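You operate a simulated robot arm through the tools that you are given. There is no shell and no other tool. Be economical: measure what you need, move in short steps, check, and stop when the job is done.

The job below is to be done with a simulated robot arm. You get a single attempt, and the scene is never put back.

## Task
Swap the white guide at the outlet for the green one.
Fine: old guide on the guides shelf, outlet lever back over the new one. Set down upright: white guide. Where these are worked on the way, their far stop is far enough and under half their travel is too little: outlet lever.

The check looks at the end state, three seconds after you hand in, the way a careful person would. Anything else that was tipped, shoved, dropped, spilled or broken makes it a failure.

## Robot
A 7-joint arm with a two-finger parallel gripper on a trunk, on a base that drives. Base frame: it is fixed to the floor where the robot stands at the start and does not move with it; the origin is under the middle of the robot, x ahead of it, y to its left, z up. Units: m, rad, N and s.
With the tool pointing down near the work surface it reaches from about 0.38 to 0.88 m from the robot's upright axis, wherever it stands. Its first joint turns from -2.897 to 2.897 rad. Places, roughly: edge screw [0.7, -0.1, 1.4]; guides shelf [0.4, 0.5, 1]; height dial [0.6, 0.3, 1.3]; height lever [0.6, 0.2, 1.1]; outlet cradle [0.5, -0.1, 1.1]; outlet lever [0.5, -0.1, 1.1]; top screw [0.7, -0.1, 1.5]; travel dial [0.5, 0.3, 0.7]; travel lever [0.6, 0.1, 0.7]. Payload 3.43 kg.
The TCP is the grasp point between the finger pads, 0.034 m short of the fingertips. In the tool frame z runs along the fingers and y along their closing line. Largest opening 0.128 m; finger width 0.024, thickness 0.012; the body of the gripper, 0.048 by 0.13 m, starts 0.096 m behind the TCP.
Orientation is that of the tool frame in the base frame, as [roll, pitch, yaw] about the fixed x, y, z axes, in that order (R = Rz(yaw) Ry(pitch) Rx(roll)). With the fingers straight down and closing along the base's y, the tool's x points along the base's -x, its y along +y and its z along -z.

## Interface
- The arm moves only by the tool apply_moves. Its arguments are lists of equal length, an entry for each row: "fingers": the finger opening in m, from 0 to 0.128; "travel": the shift along the base's x, y, z in units of 40 mm (1.0 is 40 mm), a list of three; "angular": the turn, a rotation vector about the base's x, y, z in units of 4 degrees (1.0 is 4 degrees), a list of three. In form: {"fingers": [fingers, ...], "travel": [[tx, ty, tz], ...], "angular": [[wx, wy, wz], ...]}. A call has 1 to 10 rows; each row shifts and turns the commanded pose from where the row before left it. A call with a number of a shift or a turn outside -1 to 1 is refused whole. Rows are played at 5 a second. More than 0.05 m and 0.15 rad between two rows, or a gripper value outside its range, and nothing of the call is played. A pose out of reach is approached as far as the arm can. The call stops where the force on the tool passes 90 N (or 10 N more than at its start, if that is more) or the arm is blocked; 0.2 s more then pass. The fingers move at their own pace (about 0.153 m/s each) and stop on an object; they squeeze with about 36 N. The grip force told is the motor's: it shows also when the fingers shut on nothing. Time passes only in rows, and 0.2 s behind the last, so rows that do not move let the fingers close. It gives the time, the measured TCP pose, the force on the tool (base axes), the opening and the grip force at its end, in the units of the frame above (readings bear some noise), with the torque about the TCP (base axes, N m) and any sound that the robot's microphone picked up.
- Cameras (640 x 400 px; columns grow to the right, rows downward): "scene" is now at [0.1784, 0.0402, 1.564]; the picture's right is [0.50, -0.87, 0.00], its down [-0.56, -0.32, -0.77] and it looks along [0.67, 0.38, -0.64] (base axes); focal length 214 px, centre (320, 200). "wrist" rides on the gripper at [0.076, -0.011, -0.16] in the tool frame; the picture's right is [0.15, 0.99, 0.00], its down [-0.88, 0.13, -0.46] and it looks along [-0.45, 0.07, 0.89] (tool axes); focal length 234 px, centre (320, 200). There is no depth. A picture from a camera that has moved, and an enlarged one, comes with that camera's place and axes in the base frame and with its lens.
- camera(camera): a new picture of that camera. It takes no simulated time.
- roll_base(legs): drives the robot by 1 to 6 legs, each [ahead, turn to the left] in m and rad, along the robot's own axes; the way and the turn of a leg run together, so that a leg with both is an arc; at most 1.5 m and 3.142 rad a leg. The arm and the cameras ride along, it lands a little off, and it stops where it bumps. It gives what a move gives.
- turn_head(pan, tilt): turns the head with the scene camera to pan (to the left, within 2.304 rad either way) and tilt (down, from -0.506 to 1.204), counted from straight ahead of the robot. It gives what a move gives.
- inspect(camera, box): a new picture of the part [left, top, right, bottom] of that camera's present view, enlarged. It takes no simulated time.
- hand_in(): hands the job in; it is judged then, once.

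Work in short steps. Places have to be worked out from the pictures, the camera data and where the tool is seen: move nearer, look again, correct. Check each grasp and each placing, and mend what went wrong. You have 120 turns and 90 pictures in all, those below and enlarged ones among them. Open the gripper and draw the arm clear of the work before you hand the job in, unless the task says otherwise; then end with one line.

The tools are called by a JSON object that holds its "api" and its "payload". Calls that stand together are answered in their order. apply_moves: Moves the arm, as the interface text tells. Its arguments: {"type":"object","properties":{"fingers":{"type":"array","items":{"type":"number"}},"travel":{"type":"array","items":{"type":"array","items":{"type":"number"}}},"angular":{"type":"array","items":{"type":"array","items":{"type":"number"}}}},"required":["fingers","travel","angular"]} The other tools are called the same way: roll_base (legs) drives the base; turn_head (pan, tilt) turns the head that bears the scene camera; camera (camera) takes a picture; inspect (camera, box) takes an enlarged picture of a part of a camera's view; hand_in () hands the job in.

At the start:

```text
time: 0.0
ee_pos: [0.4396, 0.123, 1.3785]
orientation: [-3.141, 0.0, 3.141]
contact_force: [0.4, 0.2, -0.3]
torque: [0.02, 0.03, 0.0]
width: 0.1279
grasp_force: 0.1
robot x, y, heading: [-0.0025, -0.001, -0.003]
head pan, tilt: [0.522, 0.696]
```

scene: 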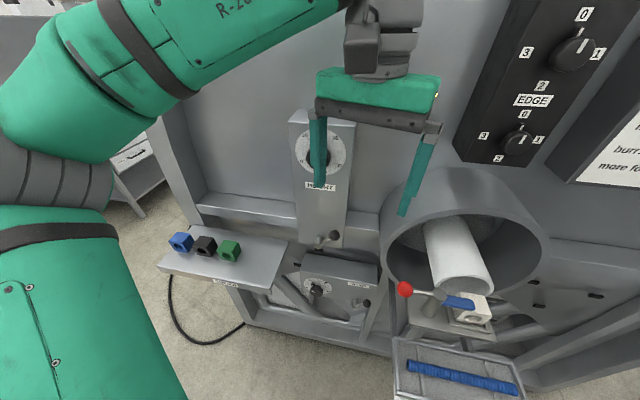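
wrist: 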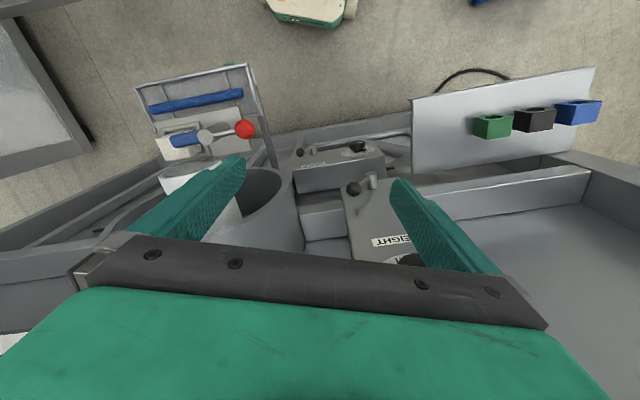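

The pictures show the shelf with blue, black and green guides at left, and the outlet with a lever (red knob) above a white guide. I look closer at both.

{"api": "inspect", "payload": {"camera": "scene", "box": [370, 250, 530, 350]}}

{"api": "inspect", "payload": {"camera": "scene", "box": [140, 210, 300, 310]}}

{"api": "inspect", "payload": {"camera": "wrist", "box": [120, 60, 280, 160]}}

```text
4.00 times, centred on (450, 300) of scene
camera zoom: at [0.1784, 0.0402, 1.564], right [0.5, -0.87, 0.0], down [-0.56, -0.32, -0.77], along [0.67, 0.38, -0.64], focal length 858 px, centre (-200, -200)
```

zoom: 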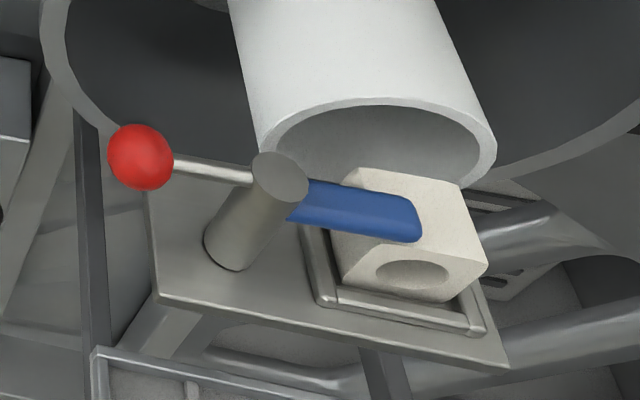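

```text
4.00 times, centred on (220, 260) of scene
camera zoom: at [0.1784, 0.0402, 1.564], right [0.5, -0.87, 0.0], down [-0.56, -0.32, -0.77], along [0.67, 0.38, -0.64], focal length 858 px, centre (720, -40)
```

zoom: 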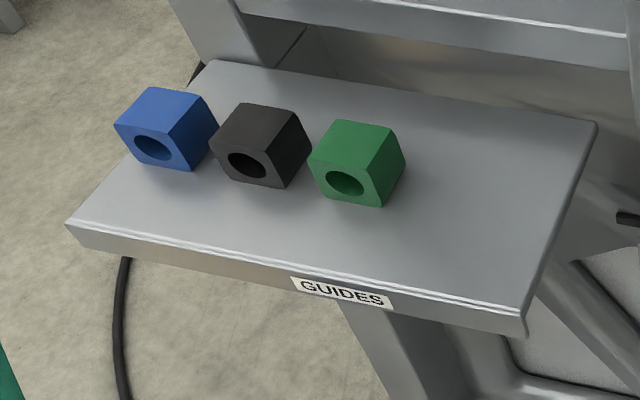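

```text
4.00 times, centred on (200, 110) of wrist
camera zoom: at [0.3652, 0.1107, 1.5386], right [-0.15, 0.99, 0.0], down [0.88, 0.13, 0.46], along [0.45, 0.07, -0.89], focal length 937 px, centre (800, 560)
```

zoom: 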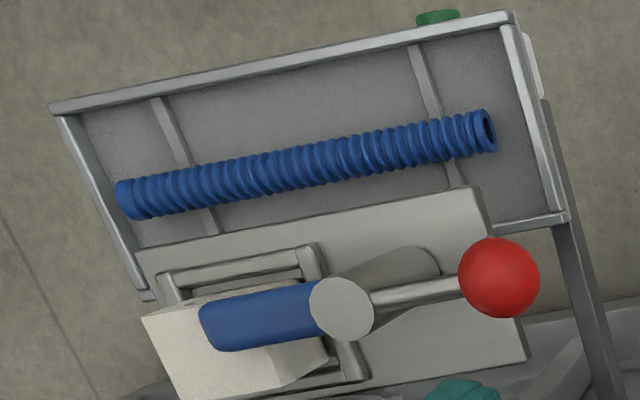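

Triangulating puts the red knob near (0.453, 0.000, 1.148), the pivot post top near (0.475, -0.062, 1.152) and the blue tip near (0.497, -0.13, 1.135). I move back and to the right to look at the cradle from the front with the wrist camera.

{"api": "apply_moves", "payload": {"fingers": [0.128, 0.128, 0.128, 0.128, 0.128, 0.128], "travel": [[-1, 0, 0], [-0.5, -0.6, 0], [0, -1, 0], [0, -1, 0], [0, -1, 0], [0, -1, 0]], "angular": [[0, 0, 0], [0, 0, 0], [0, 0, 0], [0, 0, 0], [0, 0, 0], [0, 0, 0]]}}

{"api": "camera", "payload": {"camera": "wrist"}}

{"api": "camera", "payload": {"camera": "scene"}}

```text
time: 1.4
ee_pos: [0.3806, -0.0609, 1.3795]
orientation: [-3.14, 0.0, -3.139]
contact_force: [0.1, 0.9, 0.2]
torque: [-0.05, -0.01, -0.01]
width: 0.1278
grasp_force: 0.0
robot x, y, heading: [-0.0028, -0.001, -0.001]
head pan, tilt: [0.522, 0.696]
```

```text
84 pictures are left
camera wrist: at [0.3056, -0.0731, 1.5386], right [-0.15, 0.99, 0.0], down [0.88, 0.13, 0.46], along [0.45, 0.07, -0.89], focal length 234 px, centre (320, 200)
```

wrist: 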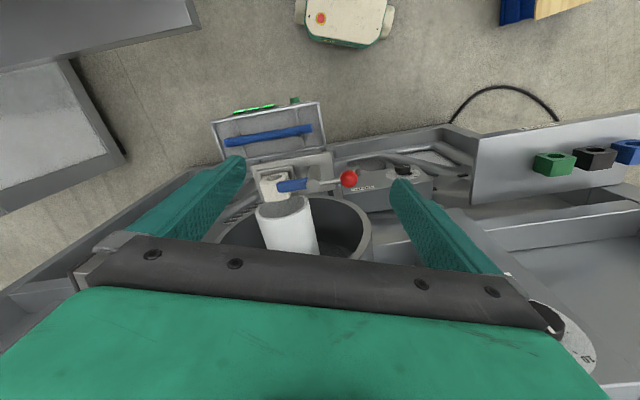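

```text
83 pictures are left
camera scene: at [0.1782, 0.0407, 1.564], right [0.5, -0.87, 0.0], down [-0.56, -0.32, -0.77], along [0.67, 0.38, -0.64], focal length 214 px, centre (320, 200)
```

scene: 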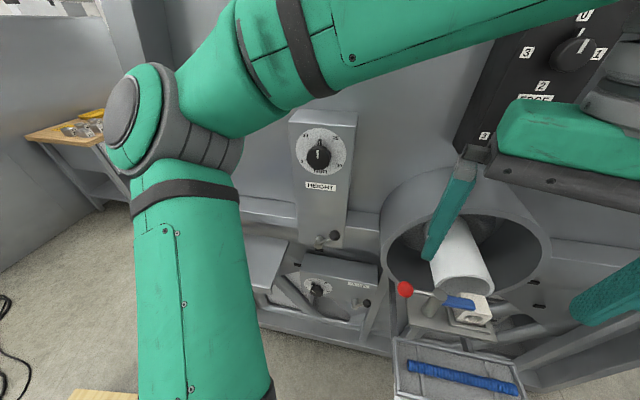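

I zoom on the outlet from this view.

{"api": "inspect", "payload": {"camera": "wrist", "box": [210, 135, 370, 235]}}

{"api": "turn_head", "payload": {"pan": -0.3, "tilt": 0.85}}

{"api": "camera", "payload": {"camera": "scene"}}

```text
4.00 times, centred on (290, 185) of wrist
camera zoom: at [0.3056, -0.0731, 1.5386], right [-0.15, 0.99, 0.0], down [0.88, 0.13, 0.46], along [0.45, 0.07, -0.89], focal length 937 px, centre (440, 260)
```

zoom: 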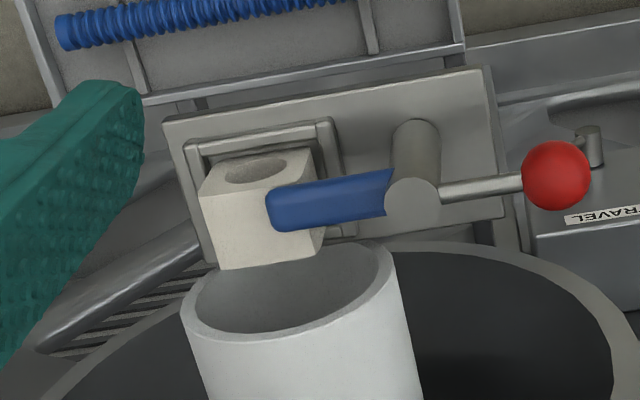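

```text
time: 2.5
ee_pos: [0.3819, -0.0617, 1.379]
orientation: [-3.14, 0.001, 3.141]
contact_force: [0.2, -0.6, -0.8]
torque: [-0.01, 0.02, 0.0]
width: 0.128
grasp_force: 0.1
robot x, y, heading: [0.0022, -0.0006, -0.0]
head pan, tilt: [-0.3, 0.85]
```

```text
81 pictures are left
camera scene: at [0.1794, -0.0254, 1.5515], right [-0.29, -0.96, 0.0], down [-0.72, 0.22, -0.66], along [0.63, -0.19, -0.75], focal length 214 px, centre (320, 200)
```

scene: 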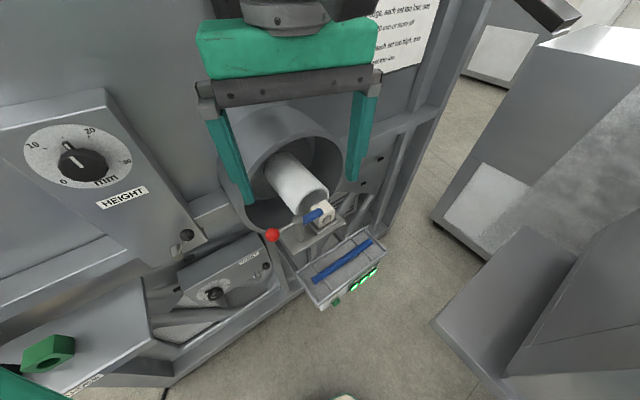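

The hole of the white guide faces the robot; the blue arm lies over it. I zoom with the turned head to triangulate the guide.

{"api": "inspect", "payload": {"camera": "scene", "box": [250, 170, 378, 250]}}

{"api": "inspect", "payload": {"camera": "wrist", "box": [250, 155, 346, 215]}}

```text
5.00 times, centred on (314, 210) of scene
camera zoom: at [0.1794, -0.0254, 1.5515], right [-0.29, -0.96, 0.0], down [-0.72, 0.22, -0.66], along [0.63, -0.19, -0.75], focal length 1072 px, centre (350, 150)
```

zoom: 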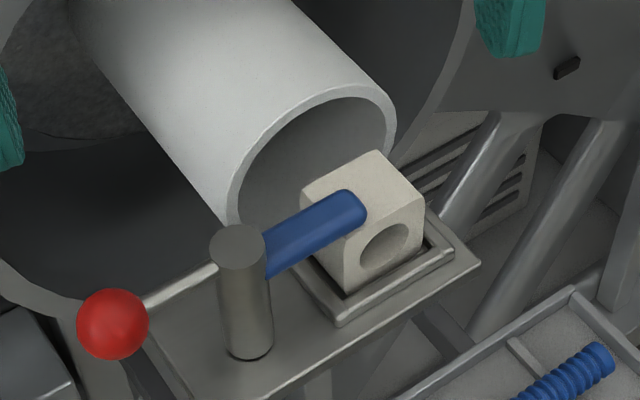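

```text
6.67 times, centred on (298, 185) of wrist
camera zoom: at [0.3059, -0.0732, 1.5384], right [-0.15, 0.99, 0.0], down [0.88, 0.13, 0.46], along [0.45, 0.07, -0.89], focal length 1561 px, centre (467, 300)
```

zoom: 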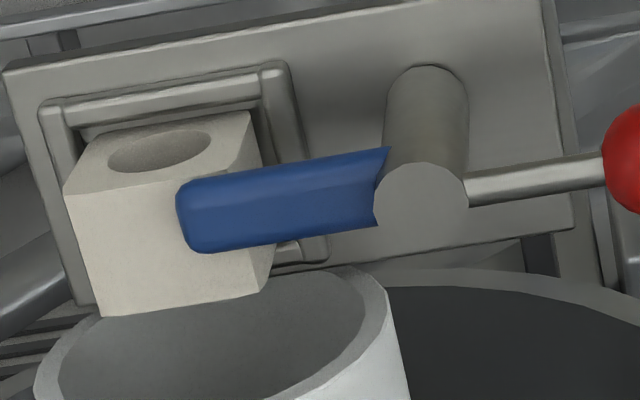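

Estimates: the machine is yawed about 18°. Guide centre ≈ (0.513, -0.132), top z ≈ 1.115; pivot ≈ (0.479, -0.060), knob ≈ (0.456, 0.003, 1.142). I close the fingers and go down on the robot side of the knob, turned 18°.

{"api": "apply_moves", "payload": {"fingers": [0, 0, 0, 0, 0, 0], "travel": [[0.17, 0.26, -0.9], [0.17, 0.26, -0.9], [0.17, 0.26, -0.9], [0.17, 0.26, -0.9], [0.17, 0.26, -0.9], [0, 0, 0]], "angular": [[0, 0, 0.9], [0, 0, 0.9], [0, 0, 0.9], [0, 0, 0.9], [0, 0, 0.9], [0, 0, 0]]}}

{"api": "camera", "payload": {"camera": "wrist"}}

{"api": "camera", "payload": {"camera": "scene"}}

```text
time: 4.0
ee_pos: [0.4146, -0.0085, 1.2]
orientation: [3.141, -0.001, -2.828]
contact_force: [0.9, -0.1, 0.1]
torque: [-0.02, 0.0, -0.02]
width: 0.0002
grasp_force: 33.0
robot x, y, heading: [-0.0017, 0.0026, 0.002]
head pan, tilt: [-0.3, 0.85]
```

```text
78 pictures are left
camera wrist: at [0.3465, -0.0443, 1.3587], right [-0.45, 0.9, 0.0], down [0.8, 0.4, 0.46], along [0.41, 0.2, -0.89], focal length 234 px, centre (320, 200)
```

wrist: 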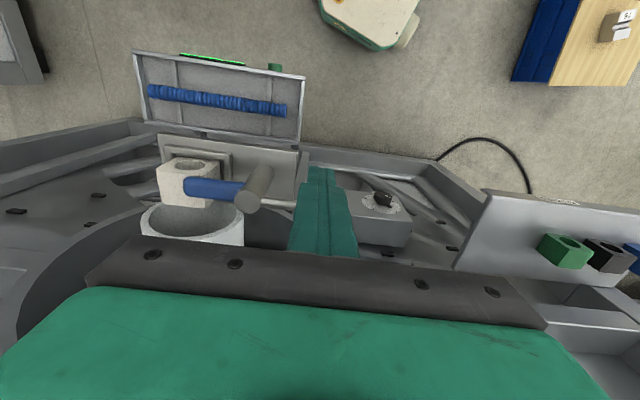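

```text
77 pictures are left
camera scene: at [0.1793, -0.0255, 1.5514], right [-0.3, -0.96, 0.0], down [-0.72, 0.22, -0.66], along [0.63, -0.2, -0.75], focal length 214 px, centre (320, 200)
```

scene: 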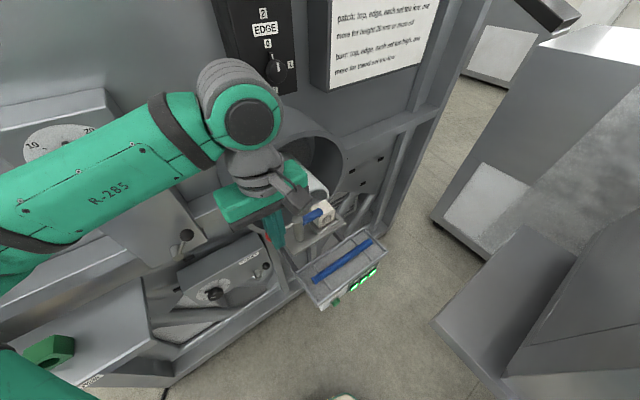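

The tool is above and on the robot side of the knob. I zoom on the scene view to check the clearance before lowering.

{"api": "inspect", "payload": {"camera": "scene", "box": [225, 180, 353, 260]}}

```text
5.00 times, centred on (289, 220) of scene
camera zoom: at [0.1793, -0.0255, 1.5514], right [-0.3, -0.96, 0.0], down [-0.72, 0.22, -0.66], along [0.63, -0.2, -0.75], focal length 1072 px, centre (475, 100)
```

zoom: 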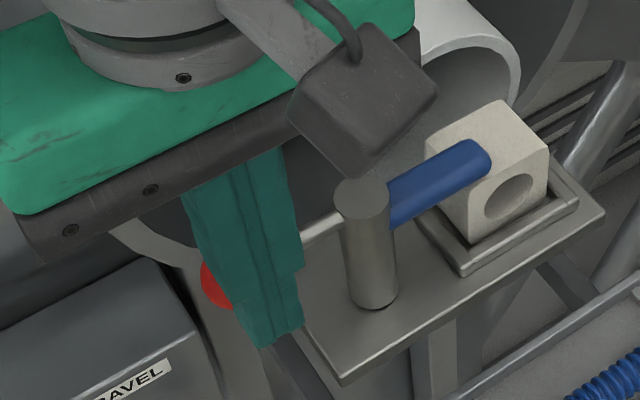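

The fingers stand in front of the knob with room. I lower to knob height and push about 2 cm along the machine's inward axis, watching the force.

{"api": "apply_moves", "payload": {"fingers": [0, 0, 0, 0, 0], "travel": [[0, 0, -0.55], [0, 0, -0.5], [0.25, 0.08, 0], [0.25, 0.08, 0], [0.2, 0.06, 0]], "angular": [[0, 0, 0], [0, 0, 0], [0, 0, 0], [0, 0, 0], [0, 0, 0]]}}

{"api": "inspect", "payload": {"camera": "scene", "box": [225, 180, 353, 260]}}

```text
time: 5.1
ee_pos: [0.4269, -0.0054, 1.1554]
orientation: [3.135, -0.024, -2.85]
contact_force: [-45.0, -11.0, 14.2]
torque: [0.47, 0.33, 0.0]
width: 0.0
grasp_force: 33.2
robot x, y, heading: [-0.0033, -0.0016, 0.001]
head pan, tilt: [-0.3, 0.85]
stopped in row 5: the force on the tool passed its limit at 102 N (the readings are from after the stop); the commanded pose is now the measured one
```

```text
5.00 times, centred on (289, 220) of scene
camera zoom: at [0.1774, -0.026, 1.5517], right [-0.3, -0.96, 0.0], down [-0.72, 0.22, -0.66], along [0.63, -0.2, -0.75], focal length 1072 px, centre (475, 100)
```

zoom: 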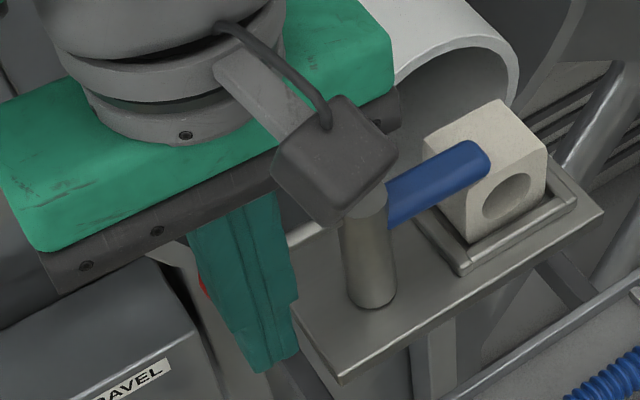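

The knob is firmly blocked inward, so that is the closed stop; the lever must open the other way (knob towards the robot). I back off, raise, and look at the drum rim and pipe for clearance.

{"api": "apply_moves", "payload": {"fingers": [0, 0, 0, 0, 0, 0], "travel": [[-0.4, -0.12, 0], [0, 0, 0.9], [0, 0, 0.9], [-0.3, 1, 0.5], [0, 1, 0], [0, 1, 0]], "angular": [[0, 0, 0], [0, 0, 0], [0, 0, 0], [0, 0, 0], [0, 0, 0], [0, 0, 0]]}}

{"api": "turn_head", "payload": {"pan": -0.1, "tilt": 0.85}}

{"api": "camera", "payload": {"camera": "wrist"}}

{"api": "inspect", "payload": {"camera": "scene", "box": [220, 50, 476, 210]}}

```text
time: 6.5
ee_pos: [0.4028, 0.1108, 1.2471]
orientation: [3.135, -0.021, -2.846]
contact_force: [0.8, -0.9, -1.0]
torque: [0.05, 0.05, 0.01]
width: 0.0004
grasp_force: 33.2
robot x, y, heading: [-0.0018, -0.003, -0.005]
head pan, tilt: [-0.3, 0.85]
```

```text
time: 7.2
ee_pos: [0.4027, 0.1112, 1.2472]
orientation: [3.138, -0.019, -2.843]
contact_force: [-0.3, -0.2, -1.1]
torque: [-0.02, -0.01, 0.03]
width: 0.0
grasp_force: 33.0
robot x, y, heading: [-0.0031, 0.0015, -0.001]
head pan, tilt: [-0.099, 0.85]
```

```text
74 pictures are left
camera wrist: at [0.3368, 0.0772, 1.4079], right [-0.43, 0.9, 0.01], down [0.81, 0.38, 0.44], along [0.39, 0.2, -0.9], focal length 234 px, centre (320, 200)
```

wrist: 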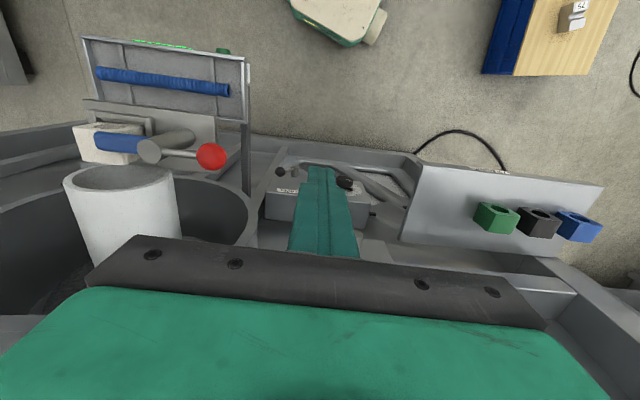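

```text
2.50 times, centred on (348, 130) of scene
camera zoom: at [0.1824, -0.0101, 1.5514], right [-0.1, -0.99, 0.0], down [-0.75, 0.08, -0.66], along [0.66, -0.07, -0.75], focal length 536 px, centre (250, 375)
```

zoom: 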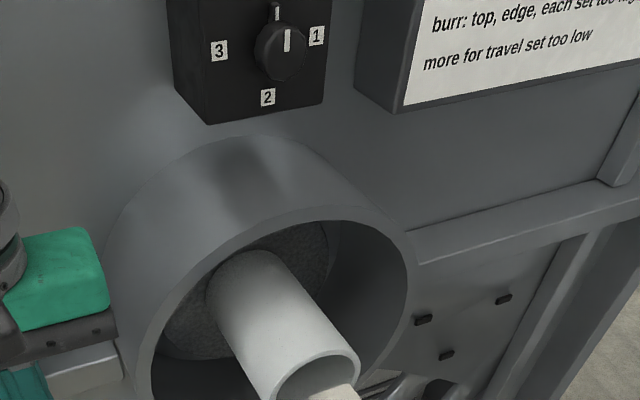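

The shroud rim stands a few cm behind the cradle. I zoom both views on the lever, pipe end and guide to find how the lever can open.

{"api": "inspect", "payload": {"camera": "wrist", "box": [50, 100, 242, 220]}}

{"api": "inspect", "payload": {"camera": "scene", "box": [270, 160, 398, 240]}}

```text
3.33 times, centred on (146, 160) of wrist
camera zoom: at [0.3368, 0.0772, 1.4079], right [-0.43, 0.9, 0.01], down [0.81, 0.38, 0.44], along [0.39, 0.2, -0.9], focal length 781 px, centre (900, 333)
```

zoom: 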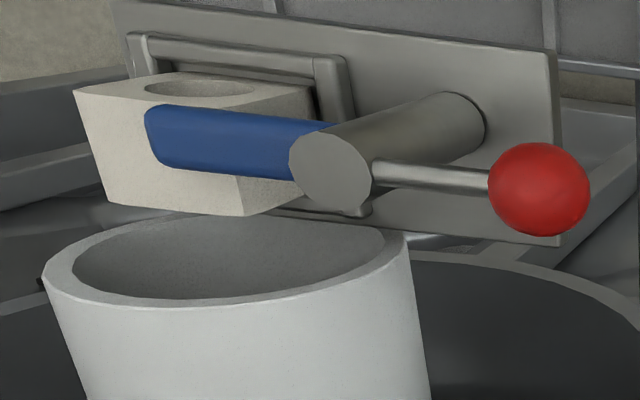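

```text
5.00 times, centred on (334, 200) of scene
camera zoom: at [0.1824, -0.0101, 1.5514], right [-0.1, -0.99, 0.0], down [-0.75, 0.08, -0.66], along [0.66, -0.07, -0.75], focal length 1072 px, centre (250, 200)
```

zoom: 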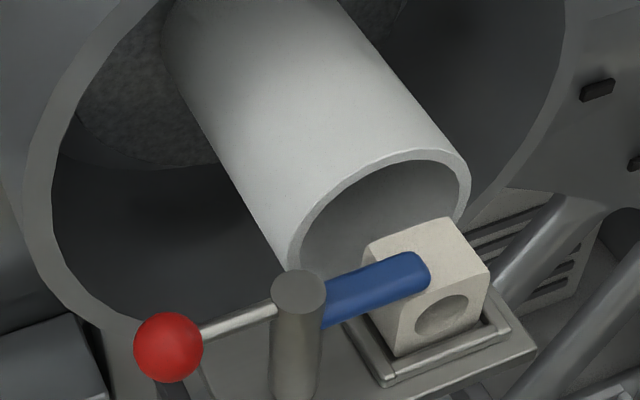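

Fit: pipe end at about 2 cm behind the guide, coaxial with it; shroud rim much further back. The lever should open with the blue arm going the other way; I move the closed fingers to the robot side of the blue arm, to push it gently.

{"api": "apply_moves", "payload": {"fingers": [0, 0, 0, 0, 0, 0, 0, 0, 0], "travel": [[0, -1, 0], [0, -1, 0], [0, -1, 0], [0, -1, 0], [0.3, -1, 0], [0.5, -0.95, 0], [0.54, 0, -0.6], [0, 0, -0.8], [0, 0, -0.8]], "angular": [[0, 0, 0], [0, 0, 0], [0, 0.25, 0], [0, 0, 0], [0, 0, 0], [0, 0, 0], [0, 0, 0], [0, 0, 0], [0, 0, 0]]}}

{"api": "inspect", "payload": {"camera": "scene", "box": [270, 160, 398, 240]}}

```text
time: 9.2
ee_pos: [0.456, -0.1253, 1.1581]
orientation: [3.132, -0.035, -2.845]
contact_force: [0.4, 0.5, -0.3]
torque: [0.01, -0.03, -0.02]
width: 0.0002
grasp_force: 33.3
robot x, y, heading: [0.0015, 0.0002, 0.002]
head pan, tilt: [-0.099, 0.85]
```

```text
5.00 times, centred on (334, 200) of scene
camera zoom: at [0.1823, -0.0102, 1.5515], right [-0.1, -0.99, 0.0], down [-0.75, 0.07, -0.66], along [0.66, -0.07, -0.75], focal length 1072 px, centre (250, 200)
```

zoom: 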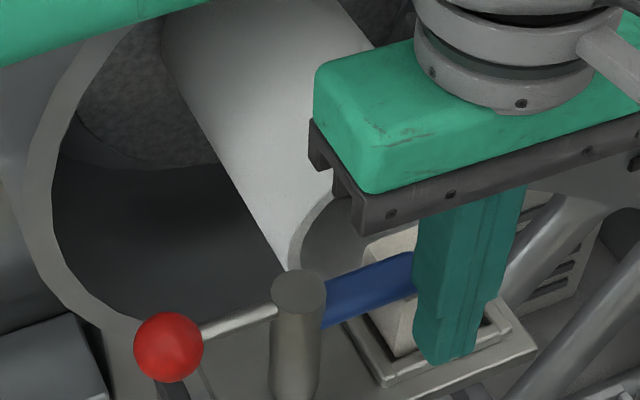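

The fingers stand in front of the blue arm, above the guide. I push inward in small steps.

{"api": "apply_moves", "payload": {"fingers": [0, 0, 0, 0], "travel": [[0.25, 0.08, 0], [0.2, 0.06, 0], [0.2, 0.06, 0], [0.2, 0.06, 0]], "angular": [[0, -0.5, 0], [0, 0, 0], [0, 0, 0], [0, 0, 0]]}}

{"api": "inspect", "payload": {"camera": "scene", "box": [270, 160, 398, 240]}}

```text
time: 10.2
ee_pos: [0.4823, -0.1184, 1.1588]
orientation: [3.138, -0.016, -2.855]
contact_force: [-81.2, -10.2, 8.5]
torque: [-1.2, 2.21, 0.43]
width: 0.0002
grasp_force: 32.8
robot x, y, heading: [0.0031, 0.0036, 0.001]
head pan, tilt: [-0.099, 0.85]
```

```text
5.00 times, centred on (334, 200) of scene
camera zoom: at [0.1789, -0.0106, 1.5519], right [-0.1, -0.99, 0.0], down [-0.75, 0.08, -0.66], along [0.66, -0.07, -0.75], focal length 1072 px, centre (250, 200)
```

zoom: 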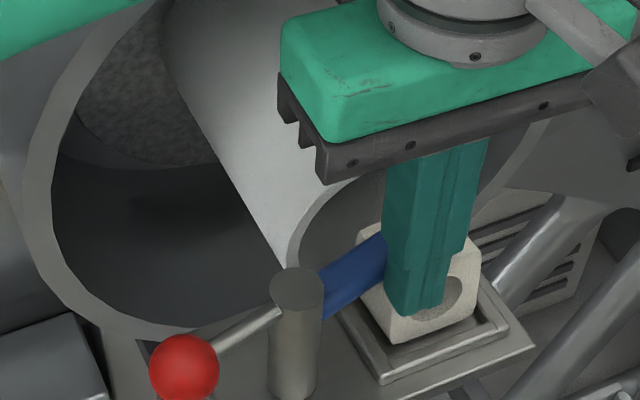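

The lever turned: the blue arm moved inward and the knob towards the robot, stiffly (about 80 N). The guide is in place, so I continue along the arc in small steps.

{"api": "apply_moves", "payload": {"fingers": [0, 0, 0, 0, 0], "travel": [[0.13, 0.05, 0], [0.13, 0.06, 0], [0.13, 0.07, 0], [0.13, 0.08, 0], [0, 0, 0]], "angular": [[0, 0, 0], [0, 0, 0], [0, 0, 0], [0, 0, 0], [0, 0, 0]]}}

{"api": "inspect", "payload": {"camera": "scene", "box": [270, 160, 398, 240]}}

```text
time: 10.6
ee_pos: [0.4813, -0.1193, 1.1589]
orientation: [3.135, -0.025, -2.866]
contact_force: [-36.6, -4.8, 12.5]
torque: [-0.26, 1.04, 0.11]
width: 0.0
grasp_force: 33.7
robot x, y, heading: [0.0001, 0.0003, -0.006]
head pan, tilt: [-0.099, 0.85]
stopped in row 1: the force on the tool passed its limit at 99 N (the readings are from after the stop); the commanded pose is now the measured one
```

```text
5.00 times, centred on (334, 200) of scene
camera zoom: at [0.1808, -0.0105, 1.5517], right [-0.1, -0.99, 0.0], down [-0.75, 0.08, -0.66], along [0.66, -0.07, -0.75], focal length 1072 px, centre (250, 200)
```

zoom: 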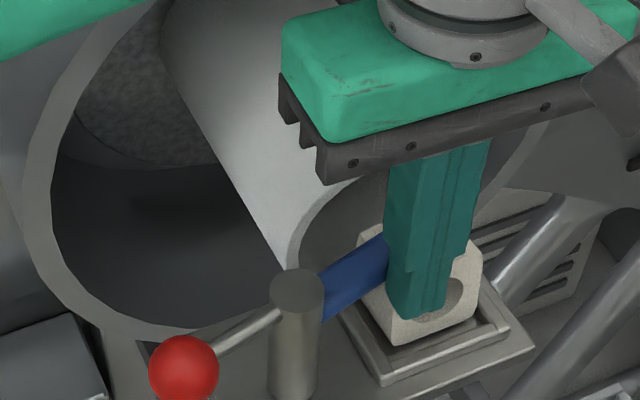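

The push stopped at 99 N again. I back off and look at whether the lever springs back and the guide is unmoved.

{"api": "apply_moves", "payload": {"fingers": [0, 0, 0, 0, 0], "travel": [[-0.5, -0.16, 0], [-0.5, -0.16, 0.3], [-0.3, 0, 1], [-0.5, 0, 1], [-0.5, 0, 0.8]], "angular": [[0, 0, 0], [0, 0, 0], [0, 0, 0], [0, 0, 0], [0, 0, 0]]}}

{"api": "inspect", "payload": {"camera": "scene", "box": [270, 160, 398, 240]}}

{"api": "inspect", "payload": {"camera": "wrist", "box": [220, 110, 412, 230]}}

```text
time: 11.8
ee_pos: [0.3964, -0.1291, 1.2817]
orientation: [3.137, -0.023, -2.859]
contact_force: [0.0, -0.1, 0.7]
torque: [-0.01, 0.0, 0.0]
width: 0.0
grasp_force: 33.2
robot x, y, heading: [-0.0017, 0.0004, -0.003]
head pan, tilt: [-0.099, 0.85]
```

```text
5.00 times, centred on (334, 200) of scene
camera zoom: at [0.1827, -0.0103, 1.5514], right [-0.1, -0.99, 0.0], down [-0.75, 0.08, -0.66], along [0.66, -0.07, -0.75], focal length 1072 px, centre (250, 200)
```

zoom: 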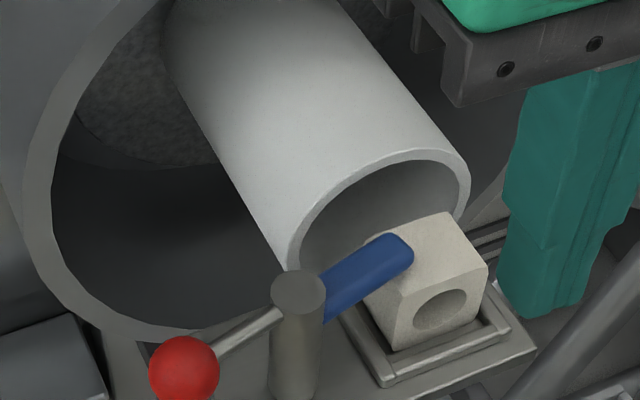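

```text
3.33 times, centred on (316, 170) of wrist
camera zoom: at [0.3305, -0.1626, 1.4437], right [-0.42, 0.91, 0.01], down [0.82, 0.37, 0.44], along [0.39, 0.19, -0.9], focal length 781 px, centre (333, 300)
```

zoom: 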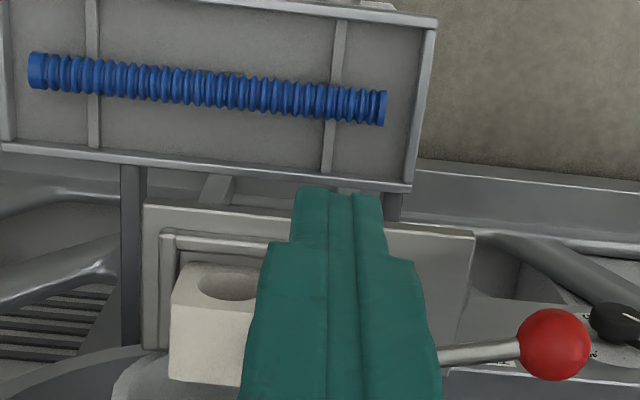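

The lever turned about 15° and stays there; the guide shifted a few mm back in its frame, so my fingertips had caught the guide. I use the knob instead: hook behind it (machine side), where nothing lies below, and pull towards the robot.

{"api": "apply_moves", "payload": {"fingers": [0, 0, 0, 0, 0, 0, 0, 0], "travel": [[0.2, 0.9, 0], [0.4, 0.9, 0], [0.6, 0.9, 0], [0.72, 0.93, 0], [0, 0, -0.8], [0, 0, -0.8], [0, 0, -0.8], [0, 0, -0.7]], "angular": [[0, -0.3, 0], [0, 0, 0], [0, 0, 0], [0, 0, 0], [0, 0, 0], [0, 0, 0], [0, 0, 0], [0, 0, 0]]}}

{"api": "inspect", "payload": {"camera": "scene", "box": [240, 160, 368, 240]}}

```text
time: 13.6
ee_pos: [0.4723, 0.0141, 1.1568]
orientation: [-3.139, -0.003, -2.859]
contact_force: [0.1, 0.3, -0.2]
torque: [0.01, -0.04, 0.01]
width: 0.0
grasp_force: 33.0
robot x, y, heading: [0.0016, 0.0006, -0.002]
head pan, tilt: [-0.099, 0.85]
```

```text
5.00 times, centred on (304, 200) of scene
camera zoom: at [0.1823, -0.0103, 1.5515], right [-0.1, -0.99, 0.0], down [-0.75, 0.08, -0.66], along [0.66, -0.07, -0.75], focal length 1072 px, centre (400, 200)
```

zoom: 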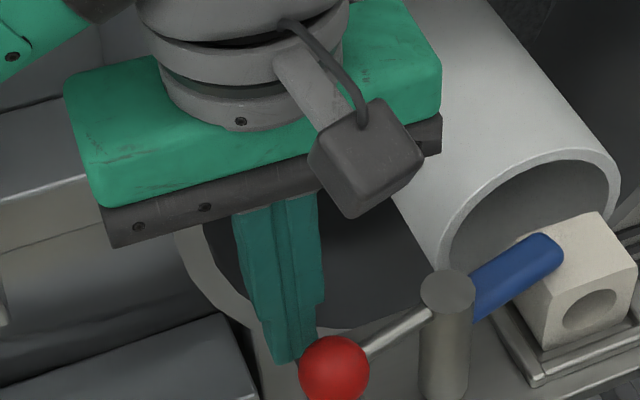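

The fingers are right behind the knob. I pull it along its arc.

{"api": "apply_moves", "payload": {"fingers": [0, 0, 0, 0, 0, 0], "travel": [[-0.175, -0.05, 0], [-0.245, -0.06, 0], [-0.235, -0.1, 0], [-0.205, -0.12, 0], [-0.19, -0.15, 0], [0, 0, 0]], "angular": [[0, 0, 0], [0, 0, 0], [0, 0, 0], [0, 0, 0], [0, 0, 0], [0, 0, 0]]}}

{"api": "inspect", "payload": {"camera": "scene", "box": [240, 160, 368, 240]}}

```text
time: 15.0
ee_pos: [0.4301, -0.0053, 1.1582]
orientation: [-3.141, -0.003, -2.858]
contact_force: [0.2, -1.1, -0.2]
torque: [0.0, -0.06, 0.0]
width: 0.0002
grasp_force: 33.2
robot x, y, heading: [0.0003, -0.0012, 0.0]
head pan, tilt: [-0.099, 0.85]
```

```text
5.00 times, centred on (304, 200) of scene
camera zoom: at [0.1824, -0.0103, 1.5514], right [-0.1, -0.99, 0.0], down [-0.75, 0.08, -0.66], along [0.66, -0.07, -0.75], focal length 1072 px, centre (400, 200)
```

zoom: 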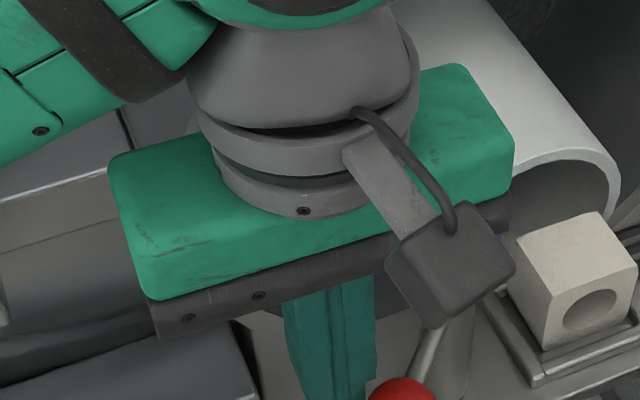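

It swings easily; the blue arm is off the guide already. I continue to its far stop.

{"api": "apply_moves", "payload": {"fingers": [0, 0, 0, 0, 0, 0, 0], "travel": [[-0.16, -0.17, 0], [-0.15, -0.19, 0], [-0.12, -0.2, 0], [-0.09, -0.22, 0], [-0.06, -0.23, 0], [-0.03, -0.24, 0], [0, 0, 0]], "angular": [[0, 0, 0], [0, 0, 0], [0, 0, 0], [0, 0, 0], [0, 0, 0], [0, 0, 0], [0, 0, 0]]}}

{"api": "inspect", "payload": {"camera": "scene", "box": [256, 160, 384, 240]}}

```text
time: 16.6
ee_pos: [0.4058, -0.0458, 1.1585]
orientation: [3.126, 0.003, -2.856]
contact_force: [10.9, 85.7, -2.1]
torque: [0.84, -0.09, 0.07]
width: 0.0
grasp_force: 33.1
robot x, y, heading: [-0.0002, -0.0007, -0.002]
head pan, tilt: [-0.099, 0.85]
```

```text
5.00 times, centred on (320, 200) of scene
camera zoom: at [0.1829, -0.0063, 1.5514], right [-0.1, -1.0, 0.0], down [-0.75, 0.07, -0.66], along [0.66, -0.07, -0.75], focal length 1072 px, centre (320, 200)
```

zoom: 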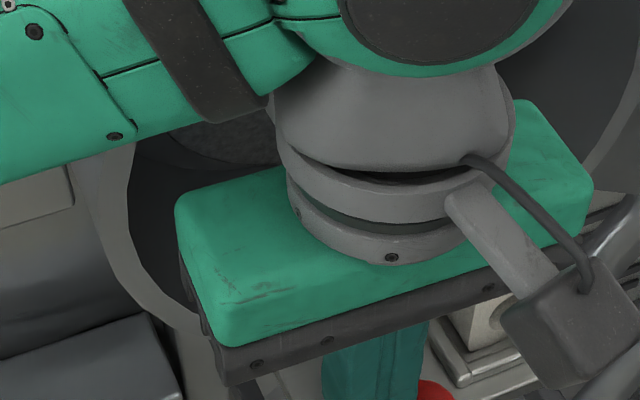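

85 N: the far stop is reached. I back off, raise, and look at the opened cradle.

{"api": "apply_moves", "payload": {"fingers": [0, 0, 0, 0, 0, 0], "travel": [[0, 0.6, 0], [0, 0.2, 0.9], [-0.3, 0, 0.9], [0, 0, 0.9], [0, -0.5, 0.9], [0, -0.5, 0]], "angular": [[0, 0, 0], [0, 0, 0], [0, 0, 0], [0, 0, 0], [0, 0, 0], [0, 0, 0]]}}

{"api": "inspect", "payload": {"camera": "scene", "box": [270, 160, 398, 240]}}

{"api": "camera", "payload": {"camera": "wrist"}}

```text
time: 18.0
ee_pos: [0.3923, -0.0641, 1.3033]
orientation: [-3.14, -0.002, -2.86]
contact_force: [0.4, -0.3, -0.2]
torque: [-0.03, -0.02, -0.02]
width: 0.0
grasp_force: 33.3
robot x, y, heading: [-0.004, 0.0027, -0.003]
head pan, tilt: [-0.099, 0.85]
```

```text
5.00 times, centred on (334, 200) of scene
camera zoom: at [0.1825, -0.01, 1.5514], right [-0.1, -0.99, 0.0], down [-0.75, 0.07, -0.66], along [0.66, -0.07, -0.75], focal length 1072 px, centre (250, 200)
```

zoom: 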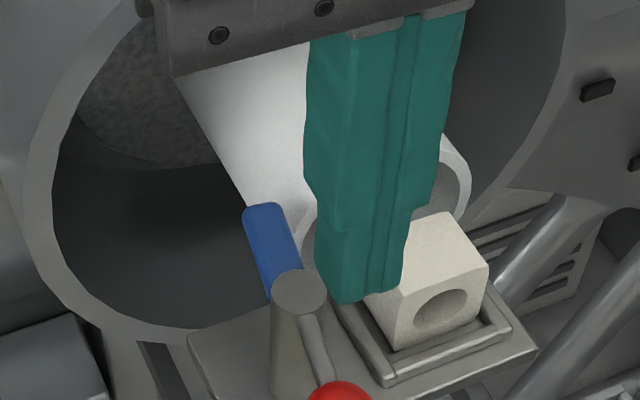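

```text
61 pictures are left
camera wrist: at [0.324, -0.0961, 1.463], right [-0.42, 0.91, 0.0], down [0.81, 0.37, 0.45], along [0.41, 0.19, -0.89], focal length 234 px, centre (320, 200)
```

wrist: 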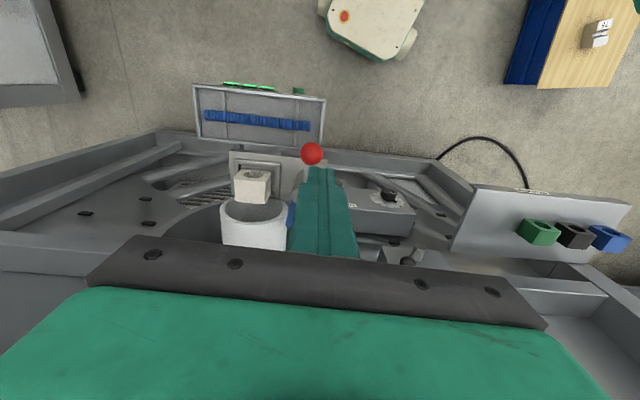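

The lever is fully open, with the blue arm beside the pipe. Now I open the fingers to 0.08 and move over the white guide.

{"api": "apply_moves", "payload": {"fingers": [0.08, 0.08, 0.08, 0.08, 0.08, 0.08], "travel": [[0.4, -0.41, 0], [0.7, -0.41, 0], [0.97, -0.41, 0], [1, -0.42, 0], [0, 0, -0.8], [0, 0, -0.8]], "angular": [[0, 0, 0], [0, 0, 0], [0, 0, 0], [0, 0, 0], [0, 0, 0], [0, 0, 0]]}}

{"api": "inspect", "payload": {"camera": "scene", "box": [270, 140, 430, 240]}}

{"api": "inspect", "payload": {"camera": "wrist", "box": [220, 120, 412, 240]}}

```text
time: 19.4
ee_pos: [0.5148, -0.1284, 1.2371]
orientation: [-3.139, -0.001, -2.859]
contact_force: [0.1, 0.4, 0.8]
torque: [0.0, -0.03, -0.05]
width: 0.08
grasp_force: 0.0
robot x, y, heading: [-0.0017, 0.0003, -0.005]
head pan, tilt: [-0.099, 0.85]
```

```text
4.00 times, centred on (350, 190) of scene
camera zoom: at [0.1823, -0.0103, 1.5515], right [-0.1, -0.99, 0.0], down [-0.75, 0.08, -0.66], along [0.66, -0.07, -0.75], focal length 858 px, centre (200, 240)
```

zoom: 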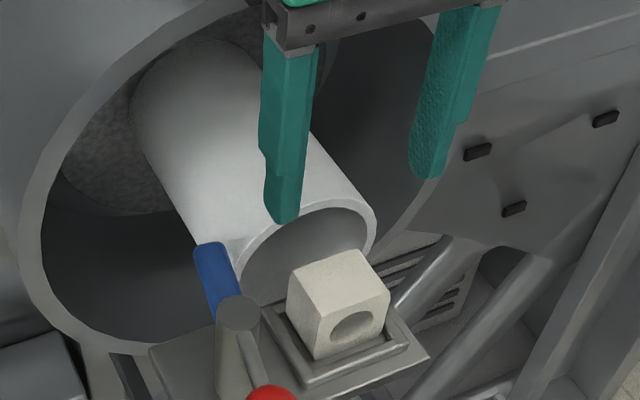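

```text
3.33 times, centred on (316, 180) of wrist
camera zoom: at [0.446, -0.1616, 1.398], right [-0.42, 0.91, 0.0], down [0.81, 0.37, 0.45], along [0.41, 0.19, -0.89], focal length 781 px, centre (333, 267)
```

zoom: 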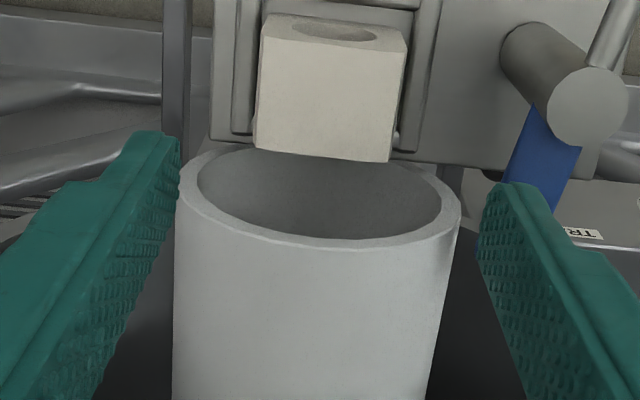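

The guide's top centre computes to (0.516, -0.131), about 52 mm wide across the fingers and 41 mm deep. I centre on it and go down so that the tips stay above the cradle frame, then close.

{"api": "apply_moves", "payload": {"fingers": [0.08, 0.08, 0.08, 0.08, 0.08], "travel": [[0.02, -0.07, -0.6], [0, 0, -0.8], [0, 0, -0.8], [0, 0, -0.65], [0, 0, 0]], "angular": [[0, 0, 0], [0, 0, 0], [0, 0, 0], [0, 0, 0], [0, 0, 0]]}}

{"api": "inspect", "payload": {"camera": "scene", "box": [270, 140, 430, 240]}}

{"api": "inspect", "payload": {"camera": "wrist", "box": [220, 120, 412, 240]}}

```text
time: 20.6
ee_pos: [0.5174, -0.1325, 1.123]
orientation: [-3.14, -0.003, -2.861]
contact_force: [0.4, 0.1, -0.2]
torque: [0.03, -0.06, -0.03]
width: 0.0801
grasp_force: 0.0
robot x, y, heading: [0.0009, 0.0018, -0.002]
head pan, tilt: [-0.099, 0.85]
```

```text
4.00 times, centred on (350, 190) of scene
camera zoom: at [0.1825, -0.0103, 1.5514], right [-0.1, -0.99, 0.0], down [-0.75, 0.08, -0.66], along [0.66, -0.07, -0.75], focal length 858 px, centre (200, 240)
```

zoom: 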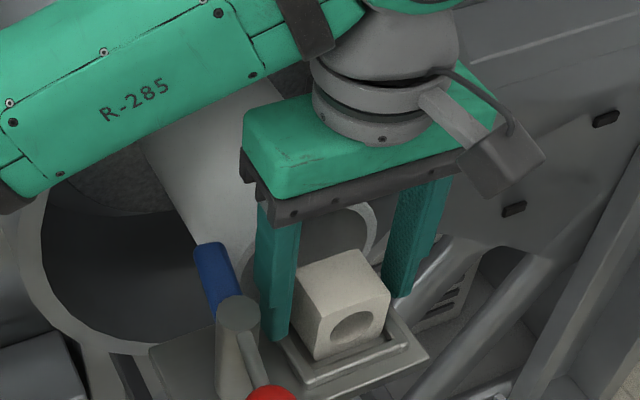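

```text
3.33 times, centred on (316, 180) of wrist
camera zoom: at [0.448, -0.1646, 1.2836], right [-0.42, 0.91, 0.0], down [0.81, 0.37, 0.45], along [0.41, 0.19, -0.89], focal length 781 px, centre (333, 267)
```

zoom: 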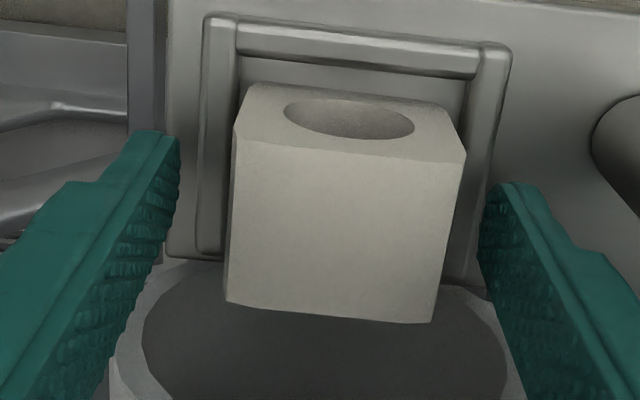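

The guide is centred between the fingers and the tips are above the frame. I close on it.

{"api": "apply_moves", "payload": {"fingers": [0.06, 0.05, 0.03, 0.03, 0.03], "travel": [[0, 0, 0], [0, 0, 0], [0, 0, 0], [0, 0, 0], [0, 0, 0]], "angular": [[0, 0, 0], [0, 0, 0], [0, 0, 0], [0, 0, 0], [0, 0, 0]]}}

{"api": "inspect", "payload": {"camera": "wrist", "box": [220, 120, 412, 240]}}

```text
time: 21.8
ee_pos: [0.5182, -0.1315, 1.1238]
orientation: [-3.138, -0.003, -2.858]
contact_force: [0.2, 0.7, -0.1]
torque: [-0.02, -0.03, 0.02]
width: 0.0514
grasp_force: 36.0
robot x, y, heading: [-0.0026, -0.0025, -0.002]
head pan, tilt: [-0.099, 0.85]
```

```text
3.33 times, centred on (316, 180) of wrist
camera zoom: at [0.4481, -0.1646, 1.2839], right [-0.42, 0.91, 0.0], down [0.81, 0.37, 0.45], along [0.41, 0.19, -0.89], focal length 781 px, centre (333, 267)
```

zoom: 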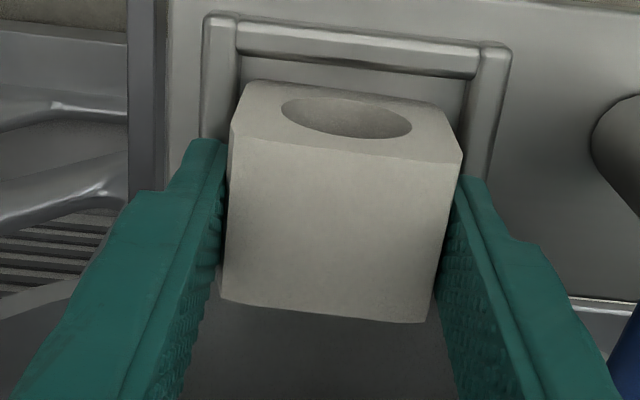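

Held at 51.4 mm. I lift straight up and draw back towards the robot.

{"api": "apply_moves", "payload": {"fingers": [0.03, 0.03, 0.03, 0.03, 0.03, 0.03, 0.03, 0.03], "travel": [[0, 0, 0.4], [0, 0, 0.8], [0, 0, 0.9], [0, 0, 0.9], [-0.5, 0, 0.9], [-1, 0, 0.5], [-1, 0, 0], [0, 0, 0]], "angular": [[0, 0, 0], [0, 0, 0], [0, 0, 0], [0, 0, 0], [0, 0, 0], [0, 0, 0], [0, 0, 0], [0, 0, 0]]}}

{"api": "turn_head", "payload": {"pan": 0.6, "tilt": 0.85}}

{"api": "camera", "payload": {"camera": "scene"}}

{"api": "camera", "payload": {"camera": "wrist"}}

```text
time: 23.6
ee_pos: [0.4173, -0.1319, 1.3015]
orientation: [-3.139, -0.003, -2.86]
contact_force: [-0.1, 0.1, -0.1]
torque: [-0.01, 0.0, -0.01]
width: 0.0513
grasp_force: 36.5
robot x, y, heading: [0.0059, 0.0023, -0.003]
head pan, tilt: [-0.099, 0.85]
```

```text
time: 24.6
ee_pos: [0.4183, -0.1309, 1.3]
orientation: [-3.14, -0.001, -2.859]
contact_force: [-0.7, 0.3, -1.3]
torque: [0.0, 0.03, 0.02]
width: 0.0513
grasp_force: 36.0
robot x, y, heading: [0.0019, 0.0037, -0.005]
head pan, tilt: [0.6, 0.85]
```

```text
55 pictures are left
camera scene: at [0.1693, 0.0416, 1.5514], right [0.56, -0.83, 0.0], down [-0.62, -0.42, -0.66], along [0.55, 0.37, -0.75], focal length 214 px, centre (320, 200)
```

scene: 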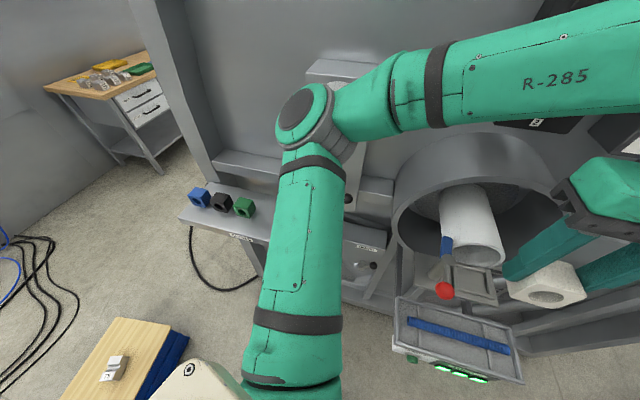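

```text
54 pictures are left
camera wrist: at [0.3491, -0.1636, 1.4604], right [-0.42, 0.91, 0.0], down [0.81, 0.37, 0.45], along [0.41, 0.19, -0.89], focal length 234 px, centre (320, 200)
```

wrist: 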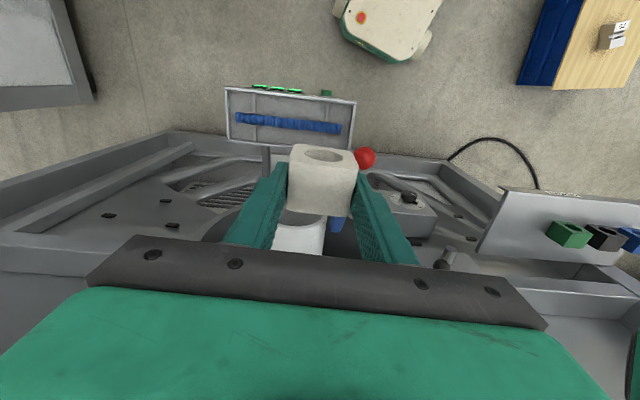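

The white guide is held straight. From the earlier views, the shelf (also yawed 18°, top z ≈ 0.97) has free room right of the green guide at about (0.434, 0.416). I sweep over there high up.

{"api": "apply_moves", "payload": {"fingers": [0.03, 0.03, 0.03, 0.03, 0.03, 0.03, 0.03, 0.03, 0.03, 0.03], "travel": [[-0.3, 0.95, 0], [0, 0.98, 0], [0, 0.98, 0], [0, 0.98, 0], [0, 0.98, 0], [0, 0.98, 0], [0, 0.98, 0], [0, 0.98, 0], [0, 0.98, 0], [0, 0.98, 0]], "angular": [[0, 0, 0], [0, 0, 0], [0, 0, 0], [0, 0, 0], [0, 0, 0], [0, 0, 0], [0, 0, 0], [0, 0, 0], [0, 0, 0], [0, 0, 0]]}}

{"api": "apply_moves", "payload": {"fingers": [0.03, 0.03, 0.03, 0.03, 0.03, 0.03], "travel": [[0.2, 0.98, 0], [0.2, 0.98, 0], [0.2, 0.98, -0.2], [0.08, 0.95, -0.9], [0, 0, -0.9], [0, 0, 0]], "angular": [[0, 0, 0], [0, 0, 0], [0, 0, 0], [0, 0, 0], [0, 0, 0], [0, 0, 0]]}}

{"api": "camera", "payload": {"camera": "scene"}}

{"api": "camera", "payload": {"camera": "wrist"}}

```text
time: 26.8
ee_pos: [0.4034, 0.2586, 1.3002]
orientation: [-3.14, 0.0, -2.862]
contact_force: [-0.4, -0.7, -0.7]
torque: [0.06, 0.02, 0.0]
width: 0.0514
grasp_force: 35.9
robot x, y, heading: [0.0009, 0.0027, 0.003]
head pan, tilt: [0.6, 0.85]
```

```text
refused: row 4 steps farther than a row can; nothing moved
```

```text
53 pictures are left
camera scene: at [0.1694, 0.0415, 1.5514], right [0.56, -0.83, 0.0], down [-0.62, -0.42, -0.66], along [0.55, 0.37, -0.75], focal length 214 px, centre (320, 200)
```

scene: 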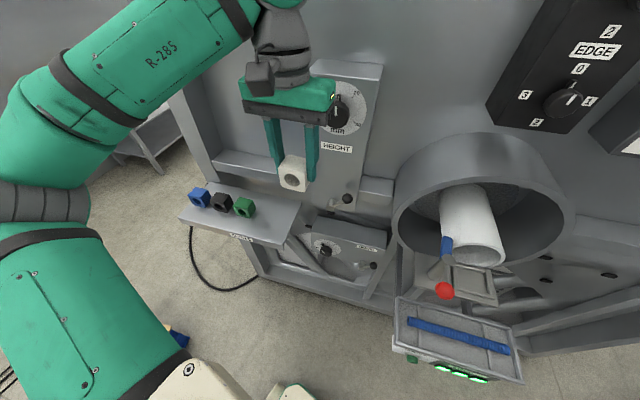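

```text
52 pictures are left
camera wrist: at [0.3349, 0.2263, 1.4599], right [-0.42, 0.91, 0.0], down [0.81, 0.37, 0.45], along [0.41, 0.19, -0.89], focal length 234 px, centre (320, 200)
```

wrist: 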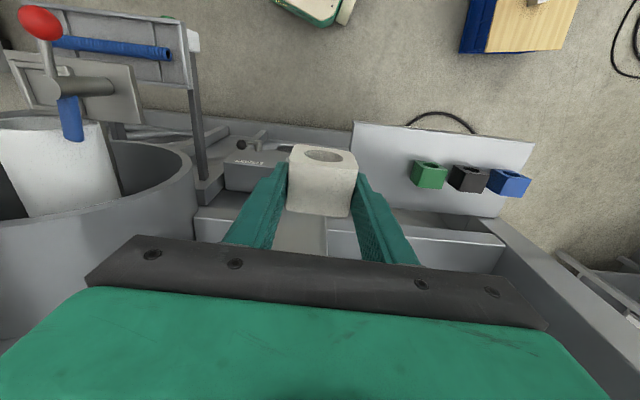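

The shelf measures again at z ≈ 0.965, and green at (0.405, 0.508). I continue to above the free spot.

{"api": "apply_moves", "payload": {"fingers": [0.03, 0.03, 0.03, 0.03, 0.03, 0.03, 0.03, 0.03], "travel": [[0.2, 0.98, 0], [0.2, 0.98, 0], [0.2, 0.98, 0], [0.16, 1, 0], [0, 0, -0.9], [0, 0, -0.9], [0, 0, -0.9], [0, 0, -0.9]], "angular": [[0, 0, 0], [0, 0, 0], [0, 0, 0], [0, 0, 0], [0, 0, 0], [0, 0, 0], [0, 0, 0], [0, 0, 0]]}}

{"api": "inspect", "payload": {"camera": "scene", "box": [160, 110, 352, 230]}}

{"api": "camera", "payload": {"camera": "wrist"}}

```text
time: 28.6
ee_pos: [0.4315, 0.4164, 1.1563]
orientation: [-3.139, -0.002, -2.86]
contact_force: [-0.9, -0.6, -0.9]
torque: [0.0, -0.01, 0.04]
width: 0.0515
grasp_force: 35.4
robot x, y, heading: [0.0011, -0.0021, -0.001]
head pan, tilt: [0.6, 0.85]
```

```text
3.33 times, centred on (256, 170) of scene
camera zoom: at [0.1691, 0.0416, 1.5515], right [0.56, -0.83, 0.0], down [-0.62, -0.42, -0.66], along [0.55, 0.37, -0.75], focal length 715 px, centre (533, 300)
```

zoom: 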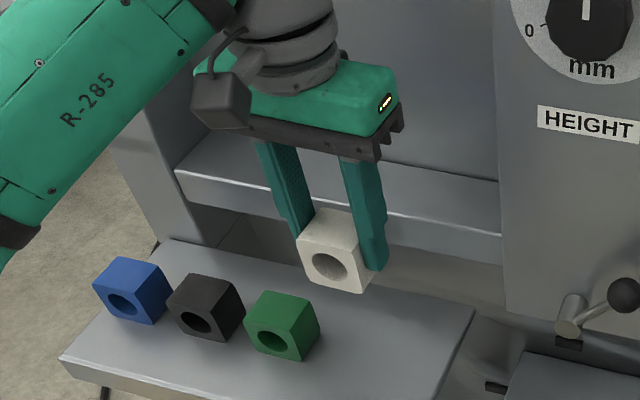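

```text
50 pictures are left
camera wrist: at [0.3632, 0.3838, 1.3163], right [-0.42, 0.91, 0.0], down [0.81, 0.37, 0.45], along [0.41, 0.19, -0.89], focal length 234 px, centre (320, 200)
```

wrist: 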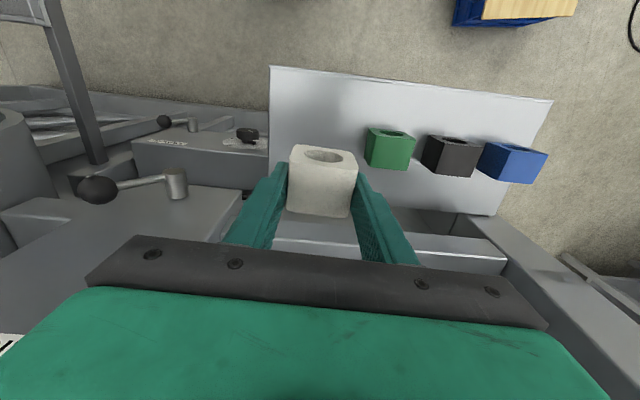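

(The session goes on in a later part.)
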